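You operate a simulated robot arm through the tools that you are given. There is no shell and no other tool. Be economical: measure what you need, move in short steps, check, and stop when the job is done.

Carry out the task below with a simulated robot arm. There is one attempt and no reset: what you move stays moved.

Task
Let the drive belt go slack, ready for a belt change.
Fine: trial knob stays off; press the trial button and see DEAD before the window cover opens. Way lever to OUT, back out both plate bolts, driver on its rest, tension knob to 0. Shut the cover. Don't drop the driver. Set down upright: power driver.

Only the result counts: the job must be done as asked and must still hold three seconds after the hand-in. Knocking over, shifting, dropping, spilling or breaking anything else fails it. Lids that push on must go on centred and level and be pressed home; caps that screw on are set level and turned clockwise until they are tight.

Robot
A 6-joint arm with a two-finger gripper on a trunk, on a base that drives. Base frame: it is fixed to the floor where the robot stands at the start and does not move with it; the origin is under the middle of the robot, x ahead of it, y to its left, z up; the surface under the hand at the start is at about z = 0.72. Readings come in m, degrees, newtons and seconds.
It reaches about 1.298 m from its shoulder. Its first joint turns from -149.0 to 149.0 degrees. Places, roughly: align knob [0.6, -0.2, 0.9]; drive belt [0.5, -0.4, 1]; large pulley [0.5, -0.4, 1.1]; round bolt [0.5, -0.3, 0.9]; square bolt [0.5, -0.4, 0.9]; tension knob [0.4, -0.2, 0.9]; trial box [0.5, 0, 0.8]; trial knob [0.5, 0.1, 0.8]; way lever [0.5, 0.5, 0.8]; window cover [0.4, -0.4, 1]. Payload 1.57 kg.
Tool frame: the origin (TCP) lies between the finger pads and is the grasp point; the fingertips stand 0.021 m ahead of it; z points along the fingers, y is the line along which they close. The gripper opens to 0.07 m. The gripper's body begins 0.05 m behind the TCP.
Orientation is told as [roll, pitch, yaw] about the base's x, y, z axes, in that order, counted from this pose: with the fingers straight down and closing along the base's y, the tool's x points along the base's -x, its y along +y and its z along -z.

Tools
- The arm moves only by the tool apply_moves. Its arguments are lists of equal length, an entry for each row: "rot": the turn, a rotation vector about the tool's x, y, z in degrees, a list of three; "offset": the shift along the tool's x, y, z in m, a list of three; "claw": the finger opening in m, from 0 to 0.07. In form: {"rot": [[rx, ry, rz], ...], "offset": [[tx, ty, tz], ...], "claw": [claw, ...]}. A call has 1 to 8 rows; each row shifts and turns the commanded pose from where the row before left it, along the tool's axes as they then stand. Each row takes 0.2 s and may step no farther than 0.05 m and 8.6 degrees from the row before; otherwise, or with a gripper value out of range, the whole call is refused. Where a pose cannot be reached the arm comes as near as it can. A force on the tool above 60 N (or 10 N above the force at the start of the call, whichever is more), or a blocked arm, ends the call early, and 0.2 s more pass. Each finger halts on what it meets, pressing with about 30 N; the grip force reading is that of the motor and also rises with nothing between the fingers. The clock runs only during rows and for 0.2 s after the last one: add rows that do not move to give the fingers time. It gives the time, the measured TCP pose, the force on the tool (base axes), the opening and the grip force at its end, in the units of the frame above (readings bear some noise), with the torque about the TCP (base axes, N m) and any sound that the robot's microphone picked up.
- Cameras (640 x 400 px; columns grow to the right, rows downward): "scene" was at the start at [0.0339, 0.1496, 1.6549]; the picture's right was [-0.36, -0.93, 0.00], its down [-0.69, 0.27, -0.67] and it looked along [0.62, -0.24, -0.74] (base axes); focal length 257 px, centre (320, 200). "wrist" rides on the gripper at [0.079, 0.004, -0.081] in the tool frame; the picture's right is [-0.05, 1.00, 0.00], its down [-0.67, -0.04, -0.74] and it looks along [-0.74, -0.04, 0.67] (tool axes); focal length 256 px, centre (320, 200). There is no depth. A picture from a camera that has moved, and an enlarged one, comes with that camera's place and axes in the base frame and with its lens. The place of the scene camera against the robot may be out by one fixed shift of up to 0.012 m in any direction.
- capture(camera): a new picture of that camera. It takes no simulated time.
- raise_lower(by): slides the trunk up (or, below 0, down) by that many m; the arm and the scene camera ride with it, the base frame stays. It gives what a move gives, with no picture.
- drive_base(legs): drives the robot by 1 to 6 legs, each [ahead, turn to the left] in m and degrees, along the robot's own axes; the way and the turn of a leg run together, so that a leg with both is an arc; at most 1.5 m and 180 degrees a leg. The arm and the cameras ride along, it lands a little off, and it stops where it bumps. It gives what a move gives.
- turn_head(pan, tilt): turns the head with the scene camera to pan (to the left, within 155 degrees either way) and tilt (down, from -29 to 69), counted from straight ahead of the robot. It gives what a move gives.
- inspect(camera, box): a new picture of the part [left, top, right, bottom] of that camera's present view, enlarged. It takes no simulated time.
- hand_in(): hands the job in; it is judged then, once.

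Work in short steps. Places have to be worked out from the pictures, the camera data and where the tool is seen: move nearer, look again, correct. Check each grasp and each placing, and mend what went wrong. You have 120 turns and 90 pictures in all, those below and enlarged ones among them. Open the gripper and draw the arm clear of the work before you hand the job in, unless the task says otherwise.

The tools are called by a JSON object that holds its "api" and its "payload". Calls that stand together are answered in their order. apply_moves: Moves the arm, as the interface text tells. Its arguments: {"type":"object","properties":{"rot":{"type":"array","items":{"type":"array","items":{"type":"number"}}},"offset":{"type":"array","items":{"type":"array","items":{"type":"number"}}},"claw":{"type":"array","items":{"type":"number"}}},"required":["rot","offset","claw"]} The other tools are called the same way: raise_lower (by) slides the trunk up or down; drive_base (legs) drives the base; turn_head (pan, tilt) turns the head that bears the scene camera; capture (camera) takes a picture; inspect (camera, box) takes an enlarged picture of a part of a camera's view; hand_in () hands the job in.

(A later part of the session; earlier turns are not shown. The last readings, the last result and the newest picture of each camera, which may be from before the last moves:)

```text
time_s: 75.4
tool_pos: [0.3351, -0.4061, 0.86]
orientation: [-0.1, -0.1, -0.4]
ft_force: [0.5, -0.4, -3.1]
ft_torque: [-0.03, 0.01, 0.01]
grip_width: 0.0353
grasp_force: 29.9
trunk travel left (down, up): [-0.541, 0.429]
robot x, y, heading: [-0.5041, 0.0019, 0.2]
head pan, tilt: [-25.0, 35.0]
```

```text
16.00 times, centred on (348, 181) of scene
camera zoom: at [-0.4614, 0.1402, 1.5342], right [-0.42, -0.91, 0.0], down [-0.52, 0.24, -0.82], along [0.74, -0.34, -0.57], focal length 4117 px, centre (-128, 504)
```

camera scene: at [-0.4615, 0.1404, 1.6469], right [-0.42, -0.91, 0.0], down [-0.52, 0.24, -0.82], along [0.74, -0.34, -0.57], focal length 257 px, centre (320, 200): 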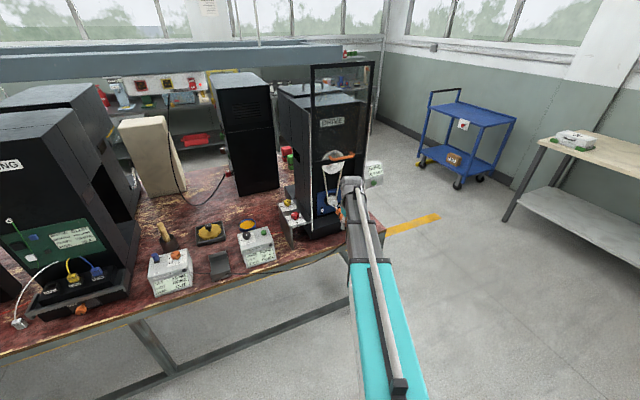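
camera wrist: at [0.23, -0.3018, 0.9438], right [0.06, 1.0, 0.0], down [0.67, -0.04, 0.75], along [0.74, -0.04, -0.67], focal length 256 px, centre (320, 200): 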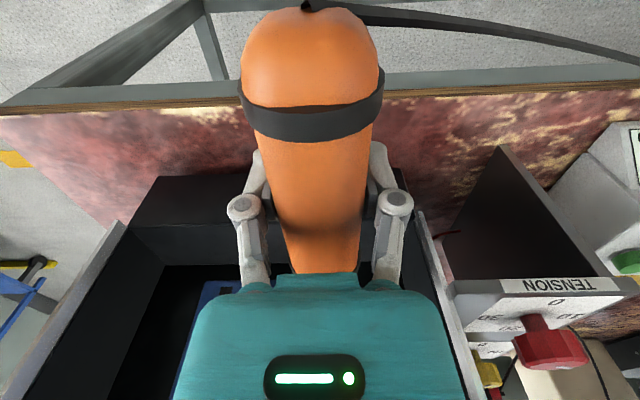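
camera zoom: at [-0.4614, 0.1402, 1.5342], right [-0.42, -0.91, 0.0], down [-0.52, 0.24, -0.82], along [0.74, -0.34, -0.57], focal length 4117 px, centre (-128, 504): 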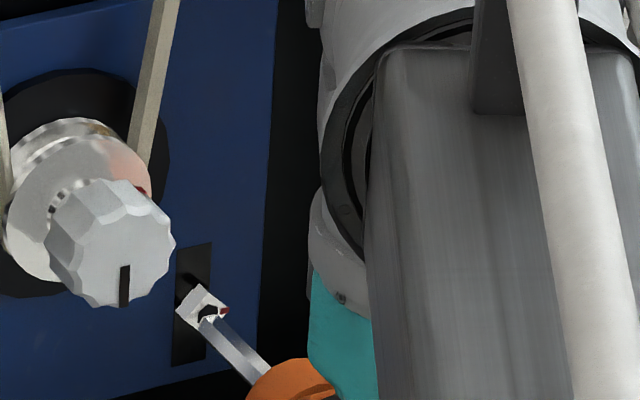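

Close. I'll nudge back 1 mm in y and press gently.

{"api": "apply_moves", "payload": {"rot": [[0, 0, 0], [0, 0, 0], [0, 0, 0], [0, 0, 0], [0, 0, 0], [0, 0, 0]], "offset": [[-0.002, -0.001, 0], [-0.002, 0, 0], [-0.002, 0, 0], [-0.002, 0, 0], [0, 0, 0], [0, 0, 0]], "claw": [0.02, 0.02, 0.02, 0.02, 0.02, 0.02]}}

{"api": "inspect", "payload": {"camera": "scene", "box": [332, 171, 364, 191]}}

```text
time_s: 76.8
tool_pos: [0.3437, -0.4062, 0.8613]
orientation: [0.1, 0.1, -0.4]
ft_force: [-27.6, -0.5, -6.5]
ft_torque: [-0.02, 0.33, -0.17]
grip_width: 0.0354
grasp_force: 30.0
trunk travel left (down, up): [-0.541, 0.429]
robot x, y, heading: [-0.5017, 0.004, 0.2]
head pan, tilt: [-25.0, 35.0]
```

```text
16.00 times, centred on (348, 181) of scene
camera zoom: at [-0.4641, 0.14, 1.5343], right [-0.42, -0.91, 0.0], down [-0.52, 0.24, -0.82], along [0.74, -0.34, -0.57], focal length 4117 px, centre (-128, 504)
```

zoom: 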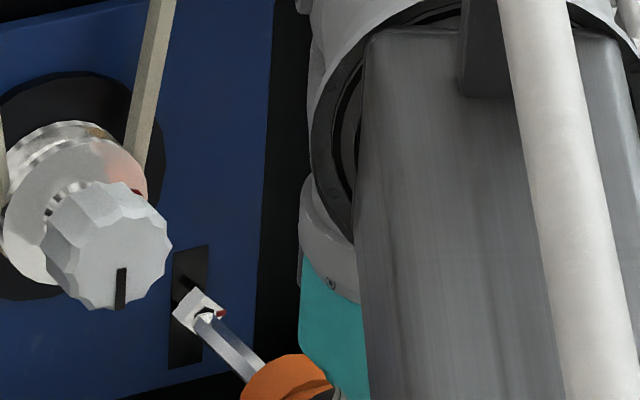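

Force is at the slip limit and the bolt isn't turning further. I'll back off fully, view both bolts and the torque box display.

{"api": "apply_moves", "payload": {"rot": [[0, 0, 0], [0, 0, 0], [0, 0, 0], [0, 0, 0]], "offset": [[0.01, 0, 0], [0.03, 0, 0], [0.04, 0, 0], [0.02, 0, 0]], "claw": [0.02, 0.02, 0.02, 0.02]}}

{"api": "inspect", "payload": {"camera": "scene", "box": [310, 168, 358, 198]}}

{"api": "inspect", "payload": {"camera": "scene", "box": [130, 230, 210, 280]}}

```text
time_s: 77.8
tool_pos: [0.2421, -0.4071, 0.8603]
orientation: [-0.1, 0.0, -0.4]
ft_force: [-0.3, 0.5, -3.0]
ft_torque: [0.04, -0.04, 0.02]
grip_width: 0.0352
grasp_force: 30.1
trunk travel left (down, up): [-0.541, 0.429]
robot x, y, heading: [-0.4987, 0.0024, 0.1]
head pan, tilt: [-25.0, 35.0]
```

```text
13.33 times, centred on (334, 183) of scene
camera zoom: at [-0.4617, 0.1404, 1.5342], right [-0.42, -0.91, 0.0], down [-0.52, 0.24, -0.82], along [0.74, -0.34, -0.57], focal length 3430 px, centre (133, 427)
```

zoom: 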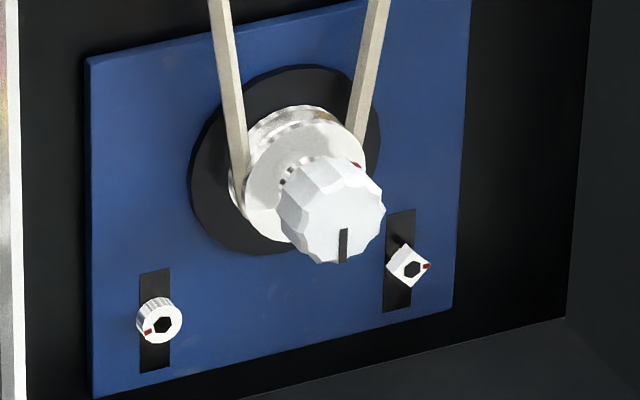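

```text
8.00 times, centred on (170, 255) of scene
camera zoom: at [-0.4617, 0.1404, 1.5342], right [-0.42, -0.91, 0.0], down [-0.52, 0.24, -0.82], along [0.74, -0.34, -0.57], focal length 2058 px, centre (1520, -240)
```

zoom: 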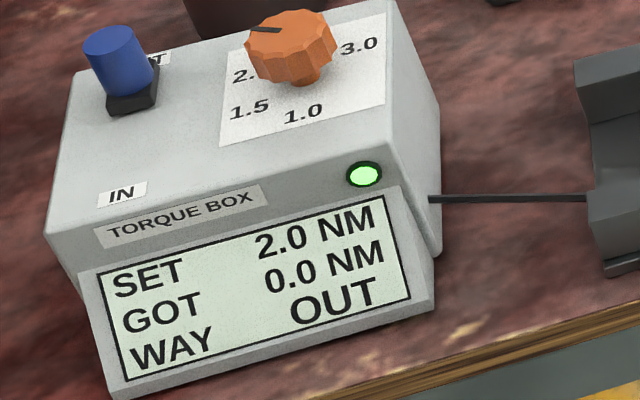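

GOT now reads 0.0 NM with a green light: the square bolt is out. The round one (earlier NONE) only turned half, so I'll redo it with the corrected alignment (y≈-0.304, z≈0.860).

{"api": "apply_moves", "payload": {"rot": [[0, 0, 0], [0, 0, 0], [0, 0, 0], [0, 0, 0], [0, 0, 0]], "offset": [[0, 0.04, 0], [0, 0.04, 0], [0, 0.023, 0], [-0.04, 0, 0], [-0.04, 0, 0]], "claw": [0.02, 0.02, 0.02, 0.02, 0.02]}}

{"api": "inspect", "payload": {"camera": "scene", "box": [307, 175, 339, 195]}}

```text
time_s: 79.0
tool_pos: [0.3242, -0.3028, 0.8614]
orientation: [0.0, -0.1, -0.3]
ft_force: [0.4, 0.9, -2.9]
ft_torque: [0.01, -0.03, 0.0]
grip_width: 0.0351
grasp_force: 29.9
trunk travel left (down, up): [-0.541, 0.429]
robot x, y, heading: [-0.5011, 0.001, 0.0]
head pan, tilt: [-25.0, 35.0]
```

```text
16.00 times, centred on (323, 185) of scene
camera zoom: at [-0.4613, 0.1402, 1.5342], right [-0.42, -0.91, 0.0], down [-0.52, 0.24, -0.82], along [0.74, -0.34, -0.57], focal length 4117 px, centre (272, 440)
```

zoom: 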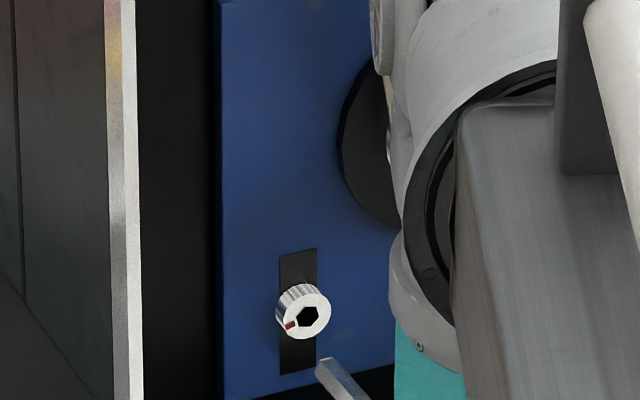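

The bit now points lower/left than before; the driver may have tilted in the grip. I'll check with the wrist camera.

{"api": "capture", "payload": {"camera": "wrist"}}

```text
21 pictures are left
camera wrist: at [0.2448, -0.2983, 0.941], right [0.06, 1.0, 0.0], down [0.67, -0.04, 0.75], along [0.74, -0.04, -0.67], focal length 256 px, centre (320, 200)
```

wrist: 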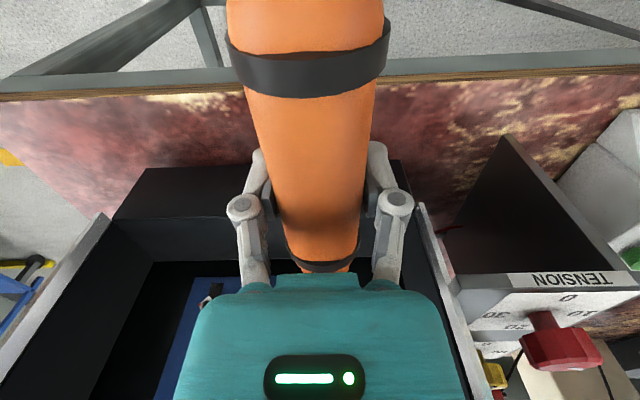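

The driver slid back ~12 mm in the grip but is still level. The image line says I should shift y by about -5.5 mm and z by +2 mm; then approach to just short of the bolt.

{"api": "raise_lower", "payload": {"by": 0.002}}

{"api": "apply_moves", "payload": {"rot": [[0, 0, 0], [0, 0, 0], [0, 0, 0]], "offset": [[0, -0.0055, 0], [-0.01, 0, 0], [-0.007, 0, 0]], "claw": [0.02, 0.02, 0.02]}}

{"api": "inspect", "payload": {"camera": "scene", "box": [307, 175, 339, 195]}}

```text
time_s: 79.5
tool_pos: [0.3229, -0.3024, 0.8617]
orientation: [0.1, -0.1, -0.4]
ft_force: [0.1, 0.1, -3.6]
ft_torque: [0.01, 0.03, -0.01]
grip_width: 0.0355
grasp_force: 29.6
trunk travel left (down, up): [-0.543, 0.427]
robot x, y, heading: [-0.5026, 0.0015, 0.1]
head pan, tilt: [-25.0, 35.0]
```

```text
time_s: 80.3
tool_pos: [0.3411, -0.3089, 0.8622]
orientation: [0.0, -0.2, -0.4]
ft_force: [-0.5, -0.5, -2.6]
ft_torque: [0.01, -0.03, -0.01]
grip_width: 0.0352
grasp_force: 30.0
trunk travel left (down, up): [-0.543, 0.427]
robot x, y, heading: [-0.5034, 0.002, 0.2]
head pan, tilt: [-25.0, 35.0]
```

```text
16.00 times, centred on (323, 185) of scene
camera zoom: at [-0.4614, 0.1403, 1.5362], right [-0.42, -0.91, 0.0], down [-0.52, 0.24, -0.82], along [0.74, -0.34, -0.57], focal length 4117 px, centre (272, 440)
```

zoom: 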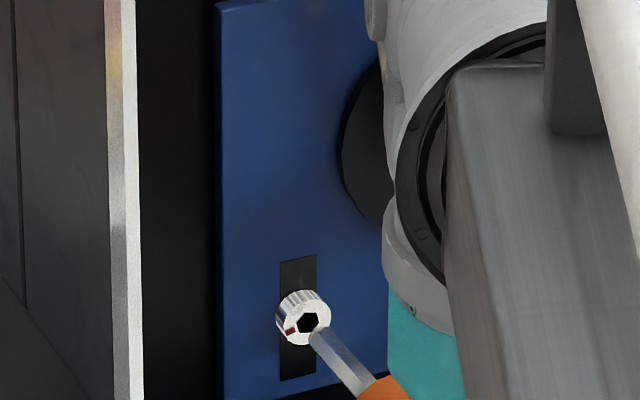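

About 6 mm short and ~1 mm low. Raise 1 mm and approach to gentle contact.

{"api": "raise_lower", "payload": {"by": 0.0012}}

{"api": "apply_moves", "payload": {"rot": [[0, 0, 0], [0, 0, 0], [0, 0, 0], [0, 0, 0], [0, 0, 0], [0, 0, 0]], "offset": [[-0.004, 0, 0], [-0.002, 0, 0], [-0.002, 0, 0], [-0.001, 0, 0], [0, 0, 0], [0, 0, 0]], "claw": [0.02, 0.02, 0.02, 0.02, 0.02, 0.02]}}

{"api": "inspect", "payload": {"camera": "scene", "box": [307, 175, 339, 195]}}

```text
time_s: 80.8
tool_pos: [0.3399, -0.3095, 0.8636]
orientation: [0.0, -0.1, -0.5]
ft_force: [0.6, -0.7, -3.2]
ft_torque: [-0.02, 0.02, 0.0]
grip_width: 0.0355
grasp_force: 30.0
trunk travel left (down, up): [-0.545, 0.425]
robot x, y, heading: [-0.5037, 0.0026, 0.1]
head pan, tilt: [-25.0, 35.0]
```

```text
time_s: 82.2
tool_pos: [0.3479, -0.3094, 0.8654]
orientation: [0.1, -0.1, -0.4]
ft_force: [-20.7, -1.7, -2.9]
ft_torque: [0.0, -0.09, -0.28]
grip_width: 0.0354
grasp_force: 30.4
trunk travel left (down, up): [-0.545, 0.425]
robot x, y, heading: [-0.5031, 0.002, 0.2]
head pan, tilt: [-25.0, 35.0]
```

```text
16.00 times, centred on (323, 185) of scene
camera zoom: at [-0.4639, 0.1401, 1.5375], right [-0.42, -0.91, 0.0], down [-0.52, 0.24, -0.82], along [0.74, -0.34, -0.57], focal length 4117 px, centre (272, 440)
```

zoom: 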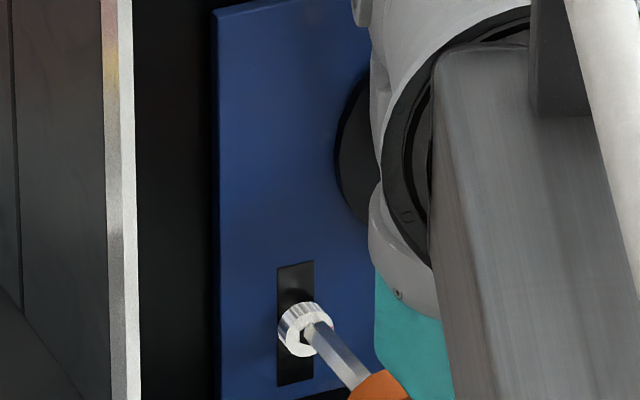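

The round bolt now stands out with its shank visible. I'll back off and check the display and bolts.

{"api": "apply_moves", "payload": {"rot": [[0, 0, 0], [0, 0, 0], [0, 0, 0], [0, 0, 0]], "offset": [[0.01, 0, 0], [0.03, 0, 0], [0.04, 0, 0], [0.03, 0, 0]], "claw": [0.02, 0.02, 0.02, 0.02]}}

{"api": "inspect", "payload": {"camera": "scene", "box": [310, 168, 358, 198]}}

{"api": "inspect", "payload": {"camera": "scene", "box": [130, 230, 210, 280]}}

```text
time_s: 83.2
tool_pos: [0.2398, -0.3084, 0.8634]
orientation: [0.0, -0.1, -0.3]
ft_force: [-0.1, 0.2, -4.2]
ft_torque: [0.01, -0.03, -0.03]
grip_width: 0.0354
grasp_force: 30.4
trunk travel left (down, up): [-0.545, 0.425]
robot x, y, heading: [-0.4998, -0.0016, 0.1]
head pan, tilt: [-25.0, 35.0]
```

```text
13.33 times, centred on (334, 183) of scene
camera zoom: at [-0.4617, 0.1403, 1.5374], right [-0.42, -0.91, 0.0], down [-0.52, 0.24, -0.82], along [0.74, -0.34, -0.57], focal length 3430 px, centre (133, 427)
```

zoom: 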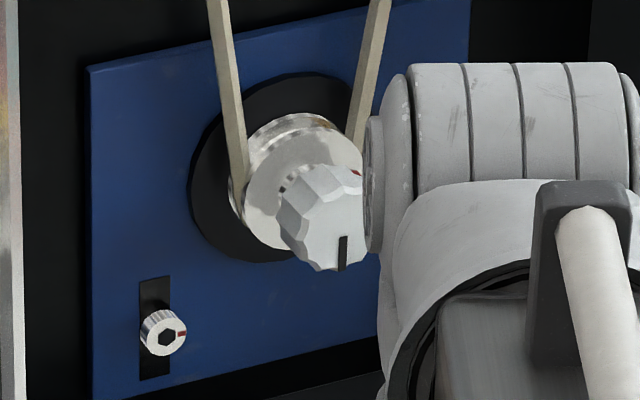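

```text
8.00 times, centred on (170, 255) of scene
camera zoom: at [-0.4617, 0.1403, 1.5374], right [-0.42, -0.91, 0.0], down [-0.52, 0.24, -0.82], along [0.74, -0.34, -0.57], focal length 2058 px, centre (1520, -240)
```

zoom: 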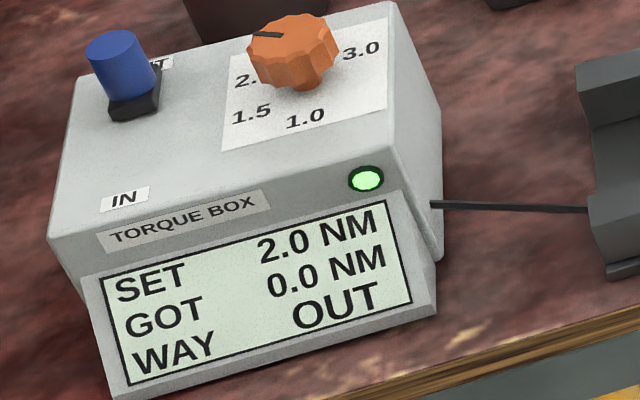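

Both bolts are out. Now return the driver: lift, travel back to y≈0.219, then over the rest at x≈0.452 (allowing for the ~13 mm slip).

{"api": "raise_lower", "payload": {"by": 0.11}}

{"api": "apply_moves", "payload": {"rot": [[0, 0, 0], [0, 0, 0], [0, 0, 0], [0, 0, 0], [0, 0, 0], [0, 0, 0], [0, 0, 0], [0, 0, 0]], "offset": [[0, 0.044, 0], [0, 0.044, 0], [0, 0.044, 0], [0, 0.044, 0], [0, 0.044, 0], [0, 0.044, 0], [0, 0.044, 0], [0, 0.044, 0]], "claw": [0.02, 0.02, 0.02, 0.02, 0.02, 0.02, 0.02, 0.02]}}

{"api": "apply_moves", "payload": {"rot": [[0, 0, 0], [0, 0, 0], [0, 0, 0], [0, 0, 0], [0, 0, 0], [0, 0, 0], [0, 0, 0]], "offset": [[-0.02, 0.035, 0], [-0.03, 0.035, 0], [-0.032, 0.035, 0], [-0.032, 0.035, 0], [-0.032, 0.0355, 0], [-0.033, 0, 0], [-0.033, 0, 0]], "claw": [0.02, 0.02, 0.02, 0.02, 0.02, 0.02, 0.02]}}

{"api": "turn_head", "payload": {"pan": 20, "tilt": 40}}

{"api": "capture", "payload": {"camera": "scene"}}

```text
time_s: 84.6
tool_pos: [0.2403, -0.3091, 0.9738]
orientation: [-0.1, -0.2, -0.4]
ft_force: [-0.3, -0.5, -4.2]
ft_torque: [0.0, -0.06, 0.02]
grip_width: 0.0355
grasp_force: 29.8
trunk travel left (down, up): [-0.655, 0.315]
robot x, y, heading: [-0.5025, 0.0028, 0.3]
head pan, tilt: [-25.0, 35.0]
```

```text
time_s: 86.4
tool_pos: [0.2402, 0.0448, 0.9738]
orientation: [-0.1, -0.1, -0.3]
ft_force: [-0.3, -0.8, -3.0]
ft_torque: [-0.01, -0.03, 0.02]
grip_width: 0.0353
grasp_force: 29.9
out of reach, approached as far as the arm can: row 3, 7
trunk travel left (down, up): [-0.655, 0.315]
robot x, y, heading: [-0.5003, 0.0064, 0.1]
head pan, tilt: [-25.0, 35.0]
```

```text
time_s: 88.0
tool_pos: [0.455, 0.2178, 0.9729]
orientation: [0.0, 0.1, -0.3]
ft_force: [-0.5, -0.5, -3.6]
ft_torque: [0.05, 0.03, 0.0]
grip_width: 0.0352
grasp_force: 30.4
trunk travel left (down, up): [-0.655, 0.315]
robot x, y, heading: [-0.5025, -0.0, 0.4]
head pan, tilt: [-25.0, 35.0]
```

```text
time_s: 89.1
tool_pos: [0.4543, 0.2178, 0.9725]
orientation: [0.0, -0.1, -0.4]
ft_force: [-0.6, 0.9, -3.5]
ft_torque: [-0.02, -0.03, -0.01]
grip_width: 0.0355
grasp_force: 30.3
trunk travel left (down, up): [-0.655, 0.315]
robot x, y, heading: [-0.5019, 0.0049, 0.2]
head pan, tilt: [20.0, 40.0]
```

```text
16 pictures are left
camera scene: at [-0.4613, 0.2068, 1.6398], right [0.34, -0.94, 0.0], down [-0.6, -0.22, -0.77], along [0.72, 0.26, -0.64], focal length 257 px, centre (320, 200)
```

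scene: 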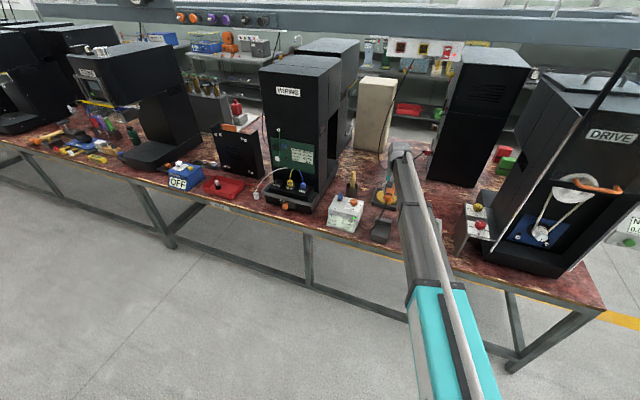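

Positioned above the rest. I'll lower to just above the cradle and check alignment.

{"api": "raise_lower", "payload": {"by": -0.17}}

{"api": "inspect", "payload": {"camera": "scene", "box": [360, 140, 424, 180]}}

{"api": "capture", "payload": {"camera": "wrist"}}

```text
time_s: 91.0
tool_pos: [0.4541, 0.2181, 0.8032]
orientation: [0.0, -0.1, -0.4]
ft_force: [-0.5, 0.6, -3.0]
ft_torque: [0.02, -0.05, 0.0]
grip_width: 0.0356
grasp_force: 30.4
trunk travel left (down, up): [-0.485, 0.485]
robot x, y, heading: [-0.5042, 0.0037, 0.3]
head pan, tilt: [20.0, 40.0]
```

```text
10.00 times, centred on (392, 160) of scene
camera zoom: at [-0.4615, 0.2069, 1.4699], right [0.34, -0.94, 0.0], down [-0.6, -0.22, -0.77], along [0.72, 0.26, -0.64], focal length 2573 px, centre (-400, 600)
```

zoom: 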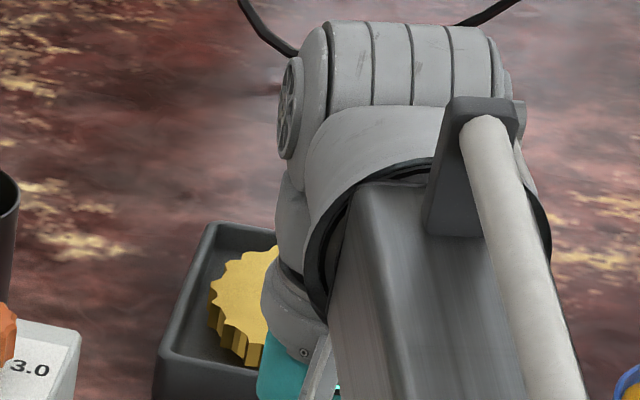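

```text
14 pictures are left
camera wrist: at [0.3747, 0.223, 0.8843], right [0.06, 1.0, 0.0], down [0.67, -0.04, 0.75], along [0.74, -0.04, -0.67], focal length 256 px, centre (320, 200)
```

wrist: 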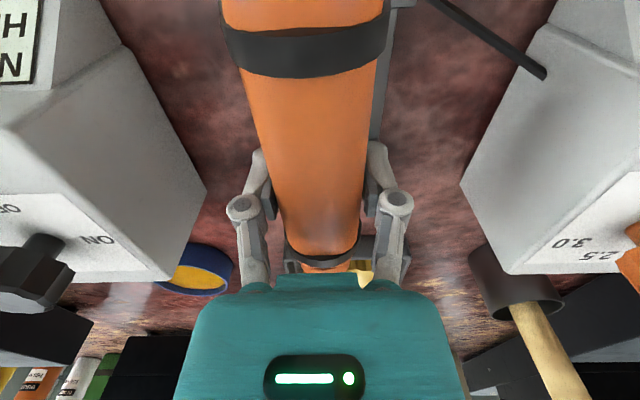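

Driver slipped ~17 mm but isn't yawed, so x≈0.4555 is right. I'll adjust and lower in small steps, watching the weight.

{"api": "apply_moves", "payload": {"rot": [[0, 0, 0]], "offset": [[-0.0015, 0.0007, 0]], "claw": [0.02]}}

{"api": "raise_lower", "payload": {"by": -0.028}}

{"api": "raise_lower", "payload": {"by": -0.004}}

```text
time_s: 91.5
tool_pos: [0.4558, 0.2187, 0.8026]
orientation: [0.0, -0.1, -0.4]
ft_force: [-0.2, -0.9, -3.9]
ft_torque: [0.01, -0.04, -0.01]
grip_width: 0.0355
grasp_force: 30.1
trunk travel left (down, up): [-0.485, 0.485]
robot x, y, heading: [-0.5029, 0.0036, 0.1]
head pan, tilt: [20.0, 40.0]
```

```text
time_s: 92.2
tool_pos: [0.4561, 0.2183, 0.7742]
orientation: [0.0, -0.1, -0.5]
ft_force: [-0.3, -0.6, -3.6]
ft_torque: [0.0, -0.03, 0.0]
grip_width: 0.0354
grasp_force: 30.0
trunk travel left (down, up): [-0.457, 0.513]
robot x, y, heading: [-0.4985, 0.0049, 0.4]
head pan, tilt: [20.0, 40.0]
```

```text
time_s: 92.7
tool_pos: [0.4555, 0.2186, 0.772]
orientation: [0.1, -0.2, -0.4]
ft_force: [3.1, 0.7, 9.9]
ft_torque: [0.0, -0.78, 0.05]
grip_width: 0.0352
grasp_force: 29.5
trunk travel left (down, up): [-0.453, 0.517]
robot x, y, heading: [-0.5051, 0.0012, 0.1]
head pan, tilt: [20.0, 40.0]
```

It touches at the front (tip side) first, so the driver is tilted slightly nose-down. I'll lift 3 mm, pitch the nose up ~2.5° and lower again.

{"api": "raise_lower", "payload": {"by": 0.004}}

{"api": "apply_moves", "payload": {"rot": [[0, -2.5, 0]], "offset": [[0, 0, 0]], "claw": [0.02]}}

{"api": "raise_lower", "payload": {"by": -0.005}}

```text
time_s: 93.2
tool_pos: [0.4569, 0.2194, 0.7758]
orientation: [0.1, 0.0, -0.4]
ft_force: [0.8, -0.1, -2.8]
ft_torque: [0.02, -0.01, -0.01]
grip_width: 0.0356
grasp_force: 29.6
trunk travel left (down, up): [-0.457, 0.513]
robot x, y, heading: [-0.5044, 0.0028, 0.2]
head pan, tilt: [20.0, 40.0]
```

```text
time_s: 93.6
tool_pos: [0.4555, 0.2176, 0.776]
orientation: [0.0, -2.7, -0.4]
ft_force: [-1.5, 0.1, -1.9]
ft_torque: [-0.04, 0.13, 0.01]
grip_width: 0.0355
grasp_force: 29.7
trunk travel left (down, up): [-0.457, 0.513]
robot x, y, heading: [-0.5041, 0.0008, 0.1]
head pan, tilt: [20.0, 40.0]
```

```text
time_s: 94.2
tool_pos: [0.456, 0.2175, 0.7715]
orientation: [0.0, -2.7, -0.4]
ft_force: [3.0, 0.4, 12.1]
ft_torque: [-0.01, 0.02, 0.02]
grip_width: 0.0353
grasp_force: 29.2
trunk travel left (down, up): [-0.452, 0.518]
robot x, y, heading: [-0.499, 0.0004, 0.1]
head pan, tilt: [20.0, 40.0]
```

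Now seated evenly (no torque, supported). Open the fingers and look before lifting.

{"api": "apply_moves", "payload": {"rot": [[0, 0, 0], [0, 0, 0], [0, 0, 0], [0, 0, 0]], "offset": [[0, 0, 0], [0, 0, 0], [0, 0, 0], [0, 0, 0]], "claw": [0.04, 0.055, 0.07, 0.07]}}

{"api": "raise_lower", "payload": {"by": 0.13}}

{"api": "capture", "payload": {"camera": "wrist"}}

```text
time_s: 95.2
tool_pos: [0.4561, 0.2182, 0.771]
orientation: [0.0, -2.6, -0.4]
ft_force: [-0.5, 0.9, 0.7]
ft_torque: [-0.01, 0.03, 0.0]
grip_width: 0.07
grasp_force: 0.0
trunk travel left (down, up): [-0.452, 0.518]
robot x, y, heading: [-0.5004, 0.0025, 0.2]
head pan, tilt: [20.0, 40.0]
```

```text
time_s: 96.8
tool_pos: [0.4556, 0.2193, 0.9008]
orientation: [0.0, -2.7, -0.4]
ft_force: [0.0, -0.1, 0.1]
ft_torque: [0.0, -0.04, 0.0]
grip_width: 0.0699
grasp_force: 0.1
trunk travel left (down, up): [-0.582, 0.388]
robot x, y, heading: [-0.5024, 0.003, 0.2]
head pan, tilt: [20.0, 40.0]
```

```text
13 pictures are left
camera wrist: at [0.3726, 0.2232, 0.9781], right [0.06, 1.0, 0.0], down [0.63, -0.04, 0.77], along [0.77, -0.04, -0.63], focal length 256 px, centre (320, 200)
```

wrist: 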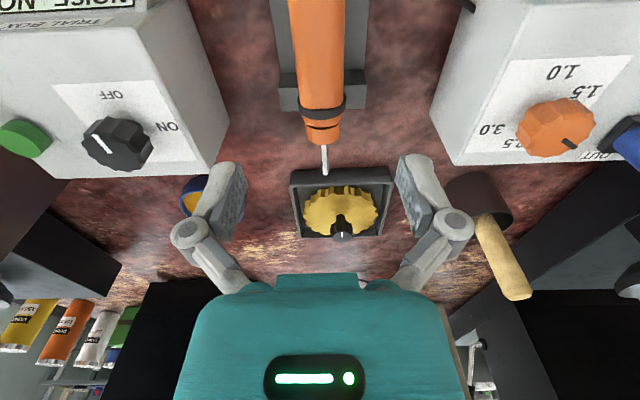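

The driver lies on its rest as before. Now the tension knob (about [0.435, -0.15], pointer between 10 and 20). I'll re-level, move above it and look.

{"api": "raise_lower", "payload": {"by": 0.09}}

{"api": "apply_moves", "payload": {"rot": [[0, 2.6, 0], [0, 0, 0], [0, 0, 0], [0, 0, 0], [0, 0, 0], [0, 0, 0], [0, 0, 0], [0, 0, 0]], "offset": [[0, 0, 0], [0.015, -0.047, 0], [0.015, -0.047, 0], [0.015, -0.047, 0], [0.015, -0.047, 0], [0.015, -0.047, 0], [0.01, -0.047, 0], [0.0, -0.047, 0]], "claw": [0.06, 0.06, 0.06, 0.06, 0.06, 0.06, 0.06, 0.06]}}

{"api": "apply_moves", "payload": {"rot": [[0, 0, 0]], "offset": [[0, -0.03, 0]], "claw": [0.06]}}

{"api": "capture", "payload": {"camera": "wrist"}}

```text
time_s: 98.0
tool_pos: [0.4559, 0.2189, 0.9897]
orientation: [0.0, -2.7, -0.4]
ft_force: [0.3, -0.3, 1.0]
ft_torque: [0.02, 0.02, 0.01]
grip_width: 0.0698
grasp_force: 0.1
trunk travel left (down, up): [-0.672, 0.298]
robot x, y, heading: [-0.5006, 0.0018, 0.3]
head pan, tilt: [20.0, 40.0]
```

```text
time_s: 99.8
tool_pos: [0.37, -0.1097, 0.9895]
orientation: [0.0, -0.1, -0.2]
ft_force: [-0.8, 0.5, -0.7]
ft_torque: [-0.01, -0.03, 0.0]
grip_width: 0.06
grasp_force: 0.0
trunk travel left (down, up): [-0.672, 0.298]
robot x, y, heading: [-0.5024, 0.0057, 0.1]
head pan, tilt: [20.0, 40.0]
```

```text
time_s: 100.2
tool_pos: [0.3694, -0.1378, 0.99]
orientation: [0.1, 0.1, -0.2]
ft_force: [0.0, 0.4, -0.2]
ft_torque: [-0.01, -0.02, -0.02]
grip_width: 0.0601
grasp_force: 0.0
trunk travel left (down, up): [-0.672, 0.298]
robot x, y, heading: [-0.5009, 0.0038, 0.3]
head pan, tilt: [20.0, 40.0]
```

```text
12 pictures are left
camera wrist: at [0.2904, -0.1344, 1.0717], right [0.06, 1.0, 0.0], down [0.67, -0.04, 0.74], along [0.74, -0.04, -0.67], focal length 256 px, centre (320, 200)
```

wrist: 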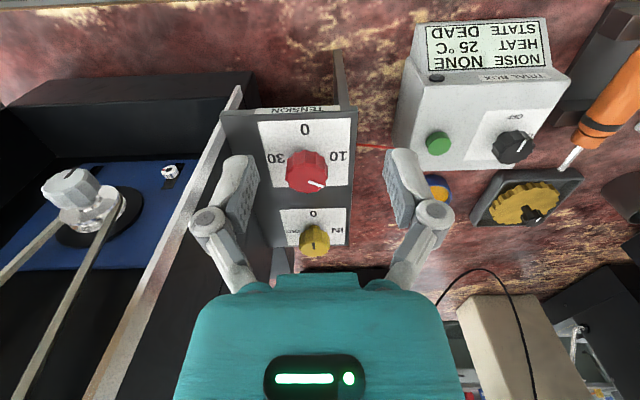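

Dial: 0 toward the robot, 10 to its left; pointer ≈14, so it must turn about 127° counter-clockwise (from above) to 0. I'll pre-rotate the hand clockwise ~125° here, then move over the knob.

{"api": "apply_moves", "payload": {"rot": [[0, 0, 8.4], [0, 0, 8.4], [0, 0, 8.4], [0, 0, 8.4], [0, 0, 8.4], [0, 0, 8.4], [0, 0, 8.4], [0, 0, 8.4]], "offset": [[0, 0, 0], [0, 0, 0], [0, 0, 0], [0, 0, 0], [0, 0, 0], [0, 0, 0], [0, 0, 0], [0, 0, 0]], "claw": [0.06, 0.06, 0.06, 0.06, 0.06, 0.06, 0.06, 0.06]}}

{"api": "apply_moves", "payload": {"rot": [[0, 0, 8.4], [0, 0, 8.4], [0, 0, 8.4], [0, 0, 8.4], [0, 0, 8.4], [0, 0, 8.4], [0, 0, 8.4]], "offset": [[0, 0, 0], [0, 0, 0], [0, 0, 0], [0, 0, 0], [0, 0, 0], [0, 0, 0], [0, 0, 0]], "claw": [0.06, 0.06, 0.06, 0.06, 0.06, 0.06, 0.06]}}

```text
time_s: 102.0
tool_pos: [0.3687, -0.1391, 0.9908]
orientation: [0.0, -0.1, -67.7]
ft_force: [-0.3, 0.3, -0.1]
ft_torque: [-0.02, -0.02, 0.0]
grip_width: 0.0599
grasp_force: 0.0
trunk travel left (down, up): [-0.672, 0.298]
robot x, y, heading: [-0.5013, 0.0005, 0.2]
head pan, tilt: [20.0, 40.0]
```

```text
time_s: 103.6
tool_pos: [0.3687, -0.1395, 0.9903]
orientation: [0.1, 0.0, -126.5]
ft_force: [-0.6, -0.8, -0.3]
ft_torque: [-0.02, -0.03, 0.04]
grip_width: 0.06
grasp_force: 0.0
trunk travel left (down, up): [-0.672, 0.298]
robot x, y, heading: [-0.5014, -0.0029, 0.0]
head pan, tilt: [20.0, 40.0]
```

Wrist rotation worked. Move over the knob estimate and lower a little, then check.

{"api": "apply_moves", "payload": {"rot": [[0, 0, 0], [0, 0, 0]], "offset": [[0.0161, 0.0322, 0], [0.0161, 0.0322, 0]], "claw": [0.06, 0.06]}}

{"api": "raise_lower", "payload": {"by": -0.035}}

{"api": "capture", "payload": {"camera": "wrist"}}

```text
time_s: 104.2
tool_pos: [0.4412, -0.1518, 0.9901]
orientation: [0.0, 0.1, -126.3]
ft_force: [0.1, 0.3, 0.3]
ft_torque: [-0.06, -0.01, 0.03]
grip_width: 0.0597
grasp_force: 0.1
trunk travel left (down, up): [-0.672, 0.298]
robot x, y, heading: [-0.5018, 0.0033, -0.0]
head pan, tilt: [20.0, 40.0]
```

```text
time_s: 105.0
tool_pos: [0.4407, -0.1518, 0.9548]
orientation: [0.1, 0.0, -126.4]
ft_force: [0.2, 0.5, -0.8]
ft_torque: [-0.01, 0.0, 0.01]
grip_width: 0.0596
grasp_force: 0.0
trunk travel left (down, up): [-0.637, 0.333]
robot x, y, heading: [-0.504, 0.0031, -0.1]
head pan, tilt: [20.0, 40.0]
```

```text
11 pictures are left
camera wrist: at [0.4902, -0.0907, 1.0367], right [0.77, -0.63, 0.0], down [-0.42, -0.52, 0.75], along [-0.47, -0.58, -0.67], focal length 256 px, centre (320, 200)
```

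wrist: 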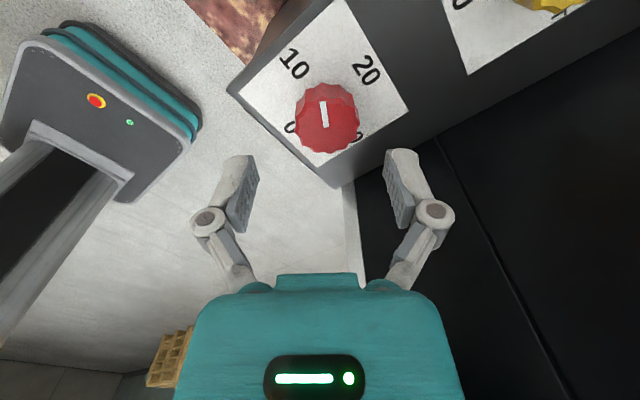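

Knob top centre works out to about [0.445, -0.154, 0.897], pointer ≈14. I'll centre on it and lower around it.

{"api": "apply_moves", "payload": {"rot": [[0, 0, 0]], "offset": [[0.0008, 0.0047, 0]], "claw": [0.06]}}

{"api": "raise_lower", "payload": {"by": -0.047}}

{"api": "capture", "payload": {"camera": "wrist"}}

```text
time_s: 105.4
tool_pos: [0.4441, -0.1547, 0.9547]
orientation: [0.1, 0.0, -126.4]
ft_force: [-0.4, -0.1, 0.2]
ft_torque: [0.0, -0.02, -0.02]
grip_width: 0.0601
grasp_force: 0.1
trunk travel left (down, up): [-0.637, 0.333]
robot x, y, heading: [-0.5058, 0.0029, 0.3]
head pan, tilt: [20.0, 40.0]
```

```text
time_s: 106.3
tool_pos: [0.4432, -0.1543, 0.9084]
orientation: [0.0, 0.0, -126.4]
ft_force: [-0.8, -0.2, 0.5]
ft_torque: [0.03, 0.02, -0.02]
grip_width: 0.0598
grasp_force: 0.1
trunk travel left (down, up): [-0.59, 0.38]
robot x, y, heading: [-0.5015, 0.0012, 0.1]
head pan, tilt: [20.0, 40.0]
```

```text
10 pictures are left
camera wrist: at [0.4945, -0.093, 0.9897], right [0.77, -0.63, 0.0], down [-0.42, -0.52, 0.75], along [-0.47, -0.58, -0.67], focal length 256 px, centre (320, 200)
```

wrist: 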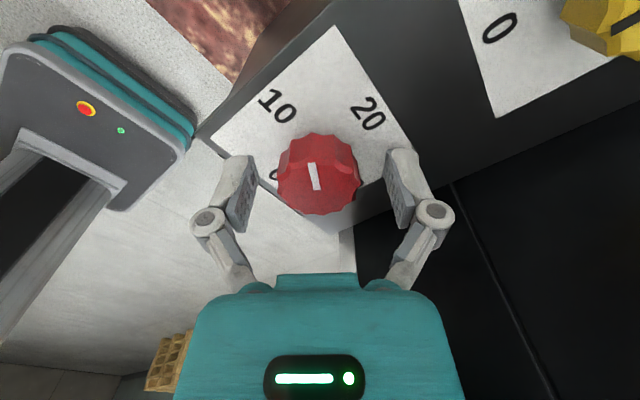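

Knob is centred between the fingers. Lower 5 mm more and close on it.

{"api": "raise_lower", "payload": {"by": -0.006}}

{"api": "apply_moves", "payload": {"rot": [[0, 0, 0], [0, 0, 0], [0, 0, 0]], "offset": [[0, 0, 0], [0, 0, 0], [0, 0, 0]], "claw": [0.045, 0.025, 0.02]}}

```text
time_s: 106.8
tool_pos: [0.4443, -0.1545, 0.9007]
orientation: [0.1, 0.0, -126.4]
ft_force: [-0.2, 0.6, -0.3]
ft_torque: [0.01, 0.0, -0.01]
grip_width: 0.0599
grasp_force: 0.0
trunk travel left (down, up): [-0.584, 0.386]
robot x, y, heading: [-0.503, -0.0005, 0.1]
head pan, tilt: [20.0, 40.0]
```

```text
time_s: 107.6
tool_pos: [0.4434, -0.154, 0.9033]
orientation: [-0.1, 0.0, -126.3]
ft_force: [-5.8, 3.8, -1.6]
ft_torque: [0.04, 0.12, -0.04]
grip_width: 0.0353
grasp_force: 31.6
trunk travel left (down, up): [-0.584, 0.386]
robot x, y, heading: [-0.5017, 0.0038, 0.4]
head pan, tilt: [20.0, 40.0]
```

Knob gripped (0.035 m). I'll relieve the small side force and turn counter-clockwise 60°.

{"api": "apply_moves", "payload": {"rot": [[0, 0, 0], [0, 0, -8.5], [0, 0, -8.5], [0, 0, -8.5], [0, 0, -8.5], [0, 0, -8.5], [0, 0, -8.5], [0, 0, -8.5]], "offset": [[0, -0.0012, 0], [0, 0, 0], [0, 0, 0], [0, 0, 0], [0, 0, 0], [0, 0, 0], [0, 0, 0], [0, 0, 0]], "claw": [0.02, 0.02, 0.02, 0.02, 0.02, 0.02, 0.02, 0.02]}}

{"api": "capture", "payload": {"camera": "wrist"}}

```text
time_s: 109.4
tool_pos: [0.4415, -0.1538, 0.902]
orientation: [-0.1, 0.0, -66.7]
ft_force: [-20.1, 2.9, -11.7]
ft_torque: [-0.32, 0.23, -0.1]
grip_width: 0.0351
grasp_force: 31.5
trunk travel left (down, up): [-0.584, 0.386]
robot x, y, heading: [-0.5006, 0.0012, 0.2]
head pan, tilt: [20.0, 40.0]
```

```text
9 pictures are left
camera wrist: at [0.4141, -0.079, 0.984], right [0.94, 0.35, 0.0], down [0.23, -0.63, 0.74], along [0.26, -0.7, -0.67], focal length 256 px, centre (320, 200)
```

wrist: 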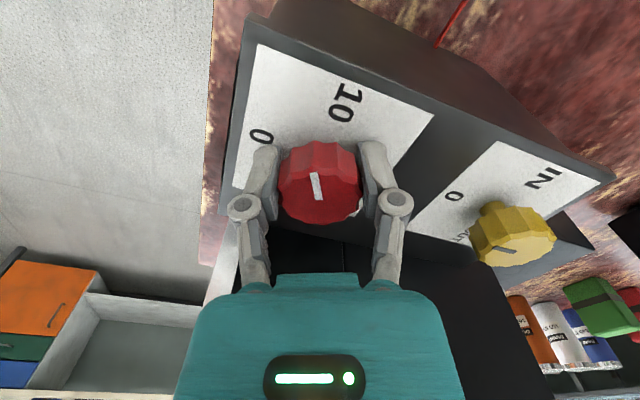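

The knob turns with the hand. I'll relieve side force (shift ~3 mm in -x) and turn another ~60°.

{"api": "apply_moves", "payload": {"rot": [[0, 0, 0], [0, 0, -8.5], [0, 0, -8.5], [0, 0, -8.5], [0, 0, -8.5], [0, 0, -8.5], [0, 0, -8.5], [0, 0, -8.5]], "offset": [[0.0012, -0.0028, 0], [0, 0, 0], [0, 0, 0], [0, 0, 0], [0, 0, 0], [0, 0, 0], [0, 0, 0], [0, 0, 0]], "claw": [0.02, 0.02, 0.02, 0.02, 0.02, 0.02, 0.02, 0.02]}}

{"api": "capture", "payload": {"camera": "wrist"}}

```text
time_s: 111.2
tool_pos: [0.4408, -0.1537, 0.9022]
orientation: [-0.1, 0.0, -7.3]
ft_force: [-3.2, -10.3, 1.8]
ft_torque: [-0.06, -0.45, -0.08]
grip_width: 0.0351
grasp_force: 32.3
trunk travel left (down, up): [-0.584, 0.386]
robot x, y, heading: [-0.4996, 0.0004, 0.1]
head pan, tilt: [20.0, 40.0]
```

```text
8 pictures are left
camera wrist: at [0.362, -0.1407, 0.9839], right [0.18, 0.98, 0.0], down [0.66, -0.12, 0.75], along [0.73, -0.13, -0.67], focal length 256 px, centre (320, 200)
```

wrist: 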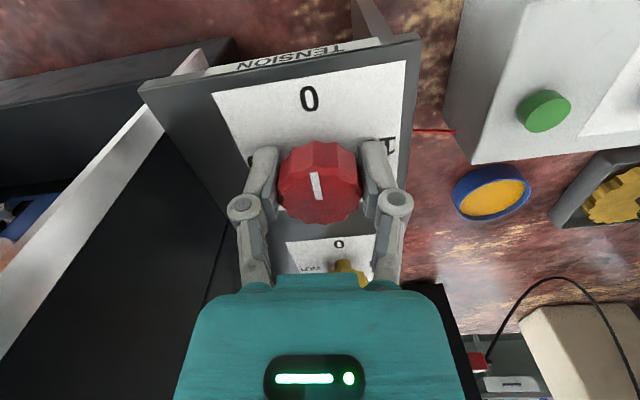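

Pointer is about 3° short of 0. I'll turn 3.5° more, release, lift and check.

{"api": "apply_moves", "payload": {"rot": [[0, 0, -3.5], [0, 0, 0], [0, 0, 0], [0, 0, 0], [0, 0, 0]], "offset": [[0, -0.001, 0], [0, 0, 0], [0, 0, 0], [0, 0, 0], [0, 0, 0]], "claw": [0.02, 0.02, 0.045, 0.06, 0.06]}}

{"api": "raise_lower", "payload": {"by": 0.05}}

{"api": "inspect", "payload": {"camera": "wrist", "box": [240, 60, 400, 160]}}

```text
time_s: 112.4
tool_pos: [0.4391, -0.1544, 0.9019]
orientation: [-0.1, 0.1, -3.8]
ft_force: [0.5, -0.1, 0.8]
ft_torque: [0.0, 0.03, 0.0]
grip_width: 0.06
grasp_force: 0.0
trunk travel left (down, up): [-0.584, 0.386]
robot x, y, heading: [-0.5059, 0.0006, 0.0]
head pan, tilt: [20.0, 40.0]
```

```text
time_s: 113.4
tool_pos: [0.4409, -0.1537, 0.9518]
orientation: [0.0, 0.0, -4.0]
ft_force: [0.8, 0.7, 0.6]
ft_torque: [0.01, 0.01, -0.01]
grip_width: 0.0599
grasp_force: 0.1
trunk travel left (down, up): [-0.634, 0.336]
robot x, y, heading: [-0.5014, 0.0017, -0.1]
head pan, tilt: [20.0, 40.0]
```

```text
4.00 times, centred on (320, 110) of wrist
camera zoom: at [0.3617, -0.1446, 1.0336], right [0.12, 0.99, 0.0], down [0.66, -0.08, 0.74], along [0.74, -0.09, -0.67], focal length 1024 px, centre (320, 560)
```

zoom: 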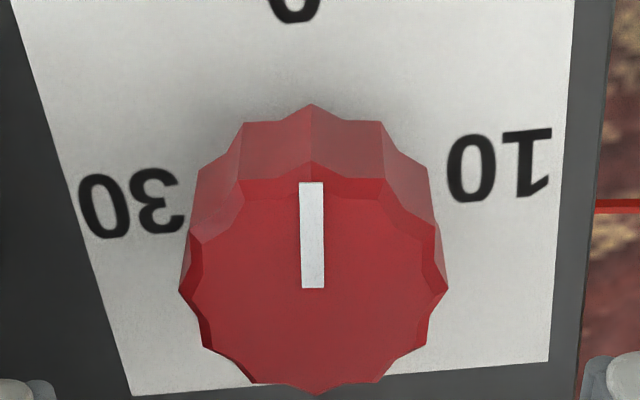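

Careful projection shows the pointer still ~5° toward the 10 side. I'll regrip and turn 5.5° more.

{"api": "raise_lower", "payload": {"by": -0.05}}

{"api": "apply_moves", "payload": {"rot": [[0, 0, 0], [0, 0, 0], [0, 0, 0], [0, 0, -3], [0, 0, -2.5], [0, 0, 0], [0, 0, 0], [0, 0, 0]], "offset": [[0, 0, 0], [0, 0, 0], [0, 0, 0], [0, 0, 0], [0, 0, 0], [0, 0, 0], [0, 0, 0], [0, 0, 0]], "claw": [0.04, 0.02, 0.02, 0.02, 0.02, 0.02, 0.045, 0.06]}}

{"api": "raise_lower", "payload": {"by": 0.05}}

{"api": "inspect", "payload": {"camera": "wrist", "box": [240, 55, 400, 155]}}

```text
time_s: 114.3
tool_pos: [0.4406, -0.1533, 0.9013]
orientation: [0.1, -0.1, -3.9]
ft_force: [-0.3, -0.2, 0.0]
ft_torque: [0.0, -0.04, -0.02]
grip_width: 0.06
grasp_force: 0.0
trunk travel left (down, up): [-0.584, 0.386]
robot x, y, heading: [-0.5008, 0.0039, 0.4]
head pan, tilt: [20.0, 40.0]
```

```text
time_s: 116.1
tool_pos: [0.4411, -0.1537, 0.9031]
orientation: [0.0, 0.1, 1.6]
ft_force: [0.4, 0.1, 0.5]
ft_torque: [0.02, 0.02, 0.01]
grip_width: 0.0599
grasp_force: 0.0
trunk travel left (down, up): [-0.584, 0.386]
robot x, y, heading: [-0.5017, 0.0025, 0.2]
head pan, tilt: [20.0, 40.0]
```

```text
time_s: 117.0
tool_pos: [0.4415, -0.1543, 0.9513]
orientation: [0.0, 0.0, 1.6]
ft_force: [0.3, 0.5, -0.8]
ft_torque: [0.0, 0.03, -0.04]
grip_width: 0.0602
grasp_force: 0.0
trunk travel left (down, up): [-0.634, 0.336]
robot x, y, heading: [-0.5044, 0.0022, 0.0]
head pan, tilt: [20.0, 40.0]
```

```text
4.00 times, centred on (320, 105) of wrist
camera zoom: at [0.3612, -0.1522, 1.0336], right [0.02, 1.0, 0.0], down [0.67, -0.02, 0.74], along [0.74, -0.02, -0.67], focal length 1024 px, centre (320, 580)
```

zoom: 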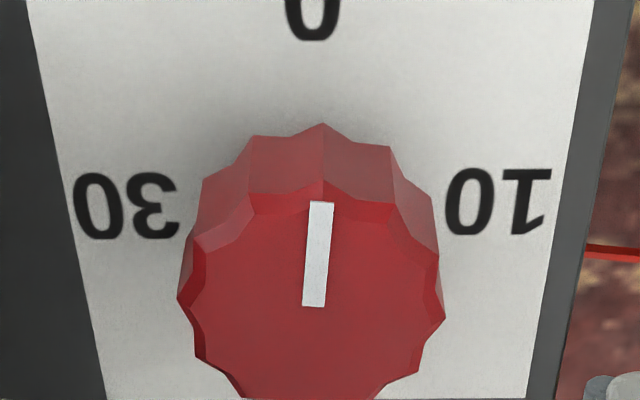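

The pointer still leans ~5° toward 10; the last turn didn't take (slip or springback). I'll regrip and watch the torque while turning further.

{"api": "raise_lower", "payload": {"by": -0.052}}

{"api": "apply_moves", "payload": {"rot": [[0, 0, 0], [0, 0, 0], [0, 0, 0], [0, 0, 0]], "offset": [[0, 0, 0], [0, 0, 0], [0, 0, 0], [0, 0, 0]], "claw": [0.04, 0.02, 0.02, 0.02]}}

{"api": "apply_moves", "payload": {"rot": [[0, 0, -4], [0, 0, -4]], "offset": [[0, 0, 0], [0, 0, 0]], "claw": [0.02, 0.02]}}

{"api": "inspect", "payload": {"camera": "wrist", "box": [240, 90, 400, 220]}}

```text
time_s: 117.9
tool_pos: [0.4409, -0.1541, 0.9006]
orientation: [0.0, 0.0, 1.6]
ft_force: [-0.1, -0.7, 0.7]
ft_torque: [-0.02, 0.0, -0.04]
grip_width: 0.06
grasp_force: 0.1
trunk travel left (down, up): [-0.582, 0.388]
robot x, y, heading: [-0.4995, -0.0002, 0.2]
head pan, tilt: [20.0, 40.0]
```

```text
time_s: 118.9
tool_pos: [0.4397, -0.1545, 0.9008]
orientation: [0.0, -0.1, 1.5]
ft_force: [1.5, -9.4, 4.3]
ft_torque: [-0.21, 0.01, -0.01]
grip_width: 0.035
grasp_force: 32.3
trunk travel left (down, up): [-0.582, 0.388]
robot x, y, heading: [-0.5018, 0.0025, 0.2]
head pan, tilt: [20.0, 40.0]
```

```text
time_s: 119.5
tool_pos: [0.4398, -0.1553, 0.8994]
orientation: [0.0, 0.0, 9.6]
ft_force: [0.7, -12.6, 4.0]
ft_torque: [-0.14, -0.19, -0.47]
grip_width: 0.0352
grasp_force: 31.6
trunk travel left (down, up): [-0.582, 0.388]
robot x, y, heading: [-0.4978, 0.0013, 0.1]
head pan, tilt: [20.0, 40.0]
```

```text
3.08 times, centred on (320, 155) of wrist
camera zoom: at [0.3608, -0.1646, 0.9818], right [-0.11, 0.99, 0.0], down [0.66, 0.08, 0.74], along [0.74, 0.08, -0.67], focal length 788 px, centre (320, 338)
```

zoom: 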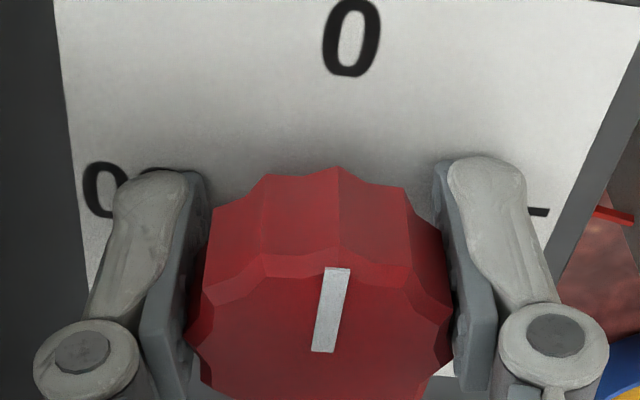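

Torque about z is now -0.47 N·m where free turning took under 0.1, which suggests the knob is at its end stop. I'll relieve the side force and try a bit further to confirm.

{"api": "apply_moves", "payload": {"rot": [[0, 0, 0], [0, 0, -4], [0, 0, -4]], "offset": [[0, -0.002, 0], [0, 0, 0], [0, 0, 0]], "claw": [0.02, 0.02, 0.02]}}

{"api": "apply_moves", "payload": {"rot": [[0, 0, 0], [0, 0, 0], [0, 0, 0]], "offset": [[0, 0, 0], [0, 0, 0], [0, 0, 0]], "claw": [0.04, 0.06, 0.06]}}

{"api": "raise_lower", "payload": {"by": 0.05}}

{"api": "inspect", "payload": {"camera": "wrist", "box": [240, 55, 400, 155]}}

```text
time_s: 120.3
tool_pos: [0.442, -0.1556, 0.8995]
orientation: [0.1, 0.0, 17.6]
ft_force: [0.4, -0.3, 1.2]
ft_torque: [0.13, 0.03, -0.51]
grip_width: 0.0352
grasp_force: 32.0
trunk travel left (down, up): [-0.582, 0.388]
robot x, y, heading: [-0.4985, -0.0002, -0.3]
head pan, tilt: [20.0, 40.0]
```

```text
time_s: 121.1
tool_pos: [0.4421, -0.1563, 0.9003]
orientation: [0.0, 0.0, 17.7]
ft_force: [0.3, -0.4, 0.3]
ft_torque: [0.0, 0.0, 0.0]
grip_width: 0.0597
grasp_force: 0.1
trunk travel left (down, up): [-0.582, 0.388]
robot x, y, heading: [-0.5001, 0.0029, -0.3]
head pan, tilt: [20.0, 40.0]
```

```text
time_s: 122.0
tool_pos: [0.4419, -0.1557, 0.9492]
orientation: [0.1, 0.0, 17.7]
ft_force: [-0.6, -0.9, -0.5]
ft_torque: [-0.03, -0.02, -0.02]
grip_width: 0.0598
grasp_force: 0.1
trunk travel left (down, up): [-0.632, 0.338]
robot x, y, heading: [-0.5013, 0.0034, 0.4]
head pan, tilt: [20.0, 40.0]
```

```text
4.00 times, centred on (320, 105) of wrist
camera zoom: at [0.3646, -0.176, 1.0316], right [-0.25, 0.97, 0.0], down [0.65, 0.17, 0.74], along [0.72, 0.19, -0.67], focal length 1024 px, centre (320, 580)
```

zoom: 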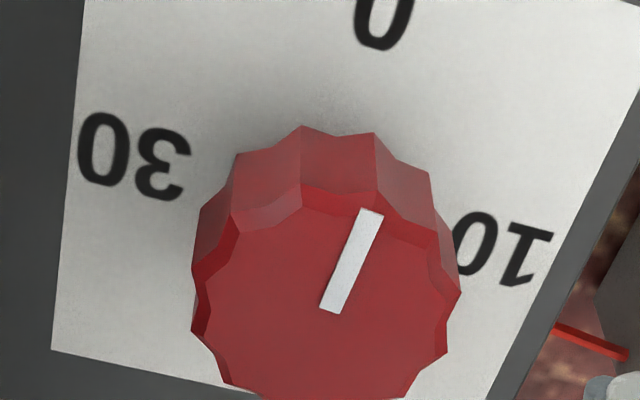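

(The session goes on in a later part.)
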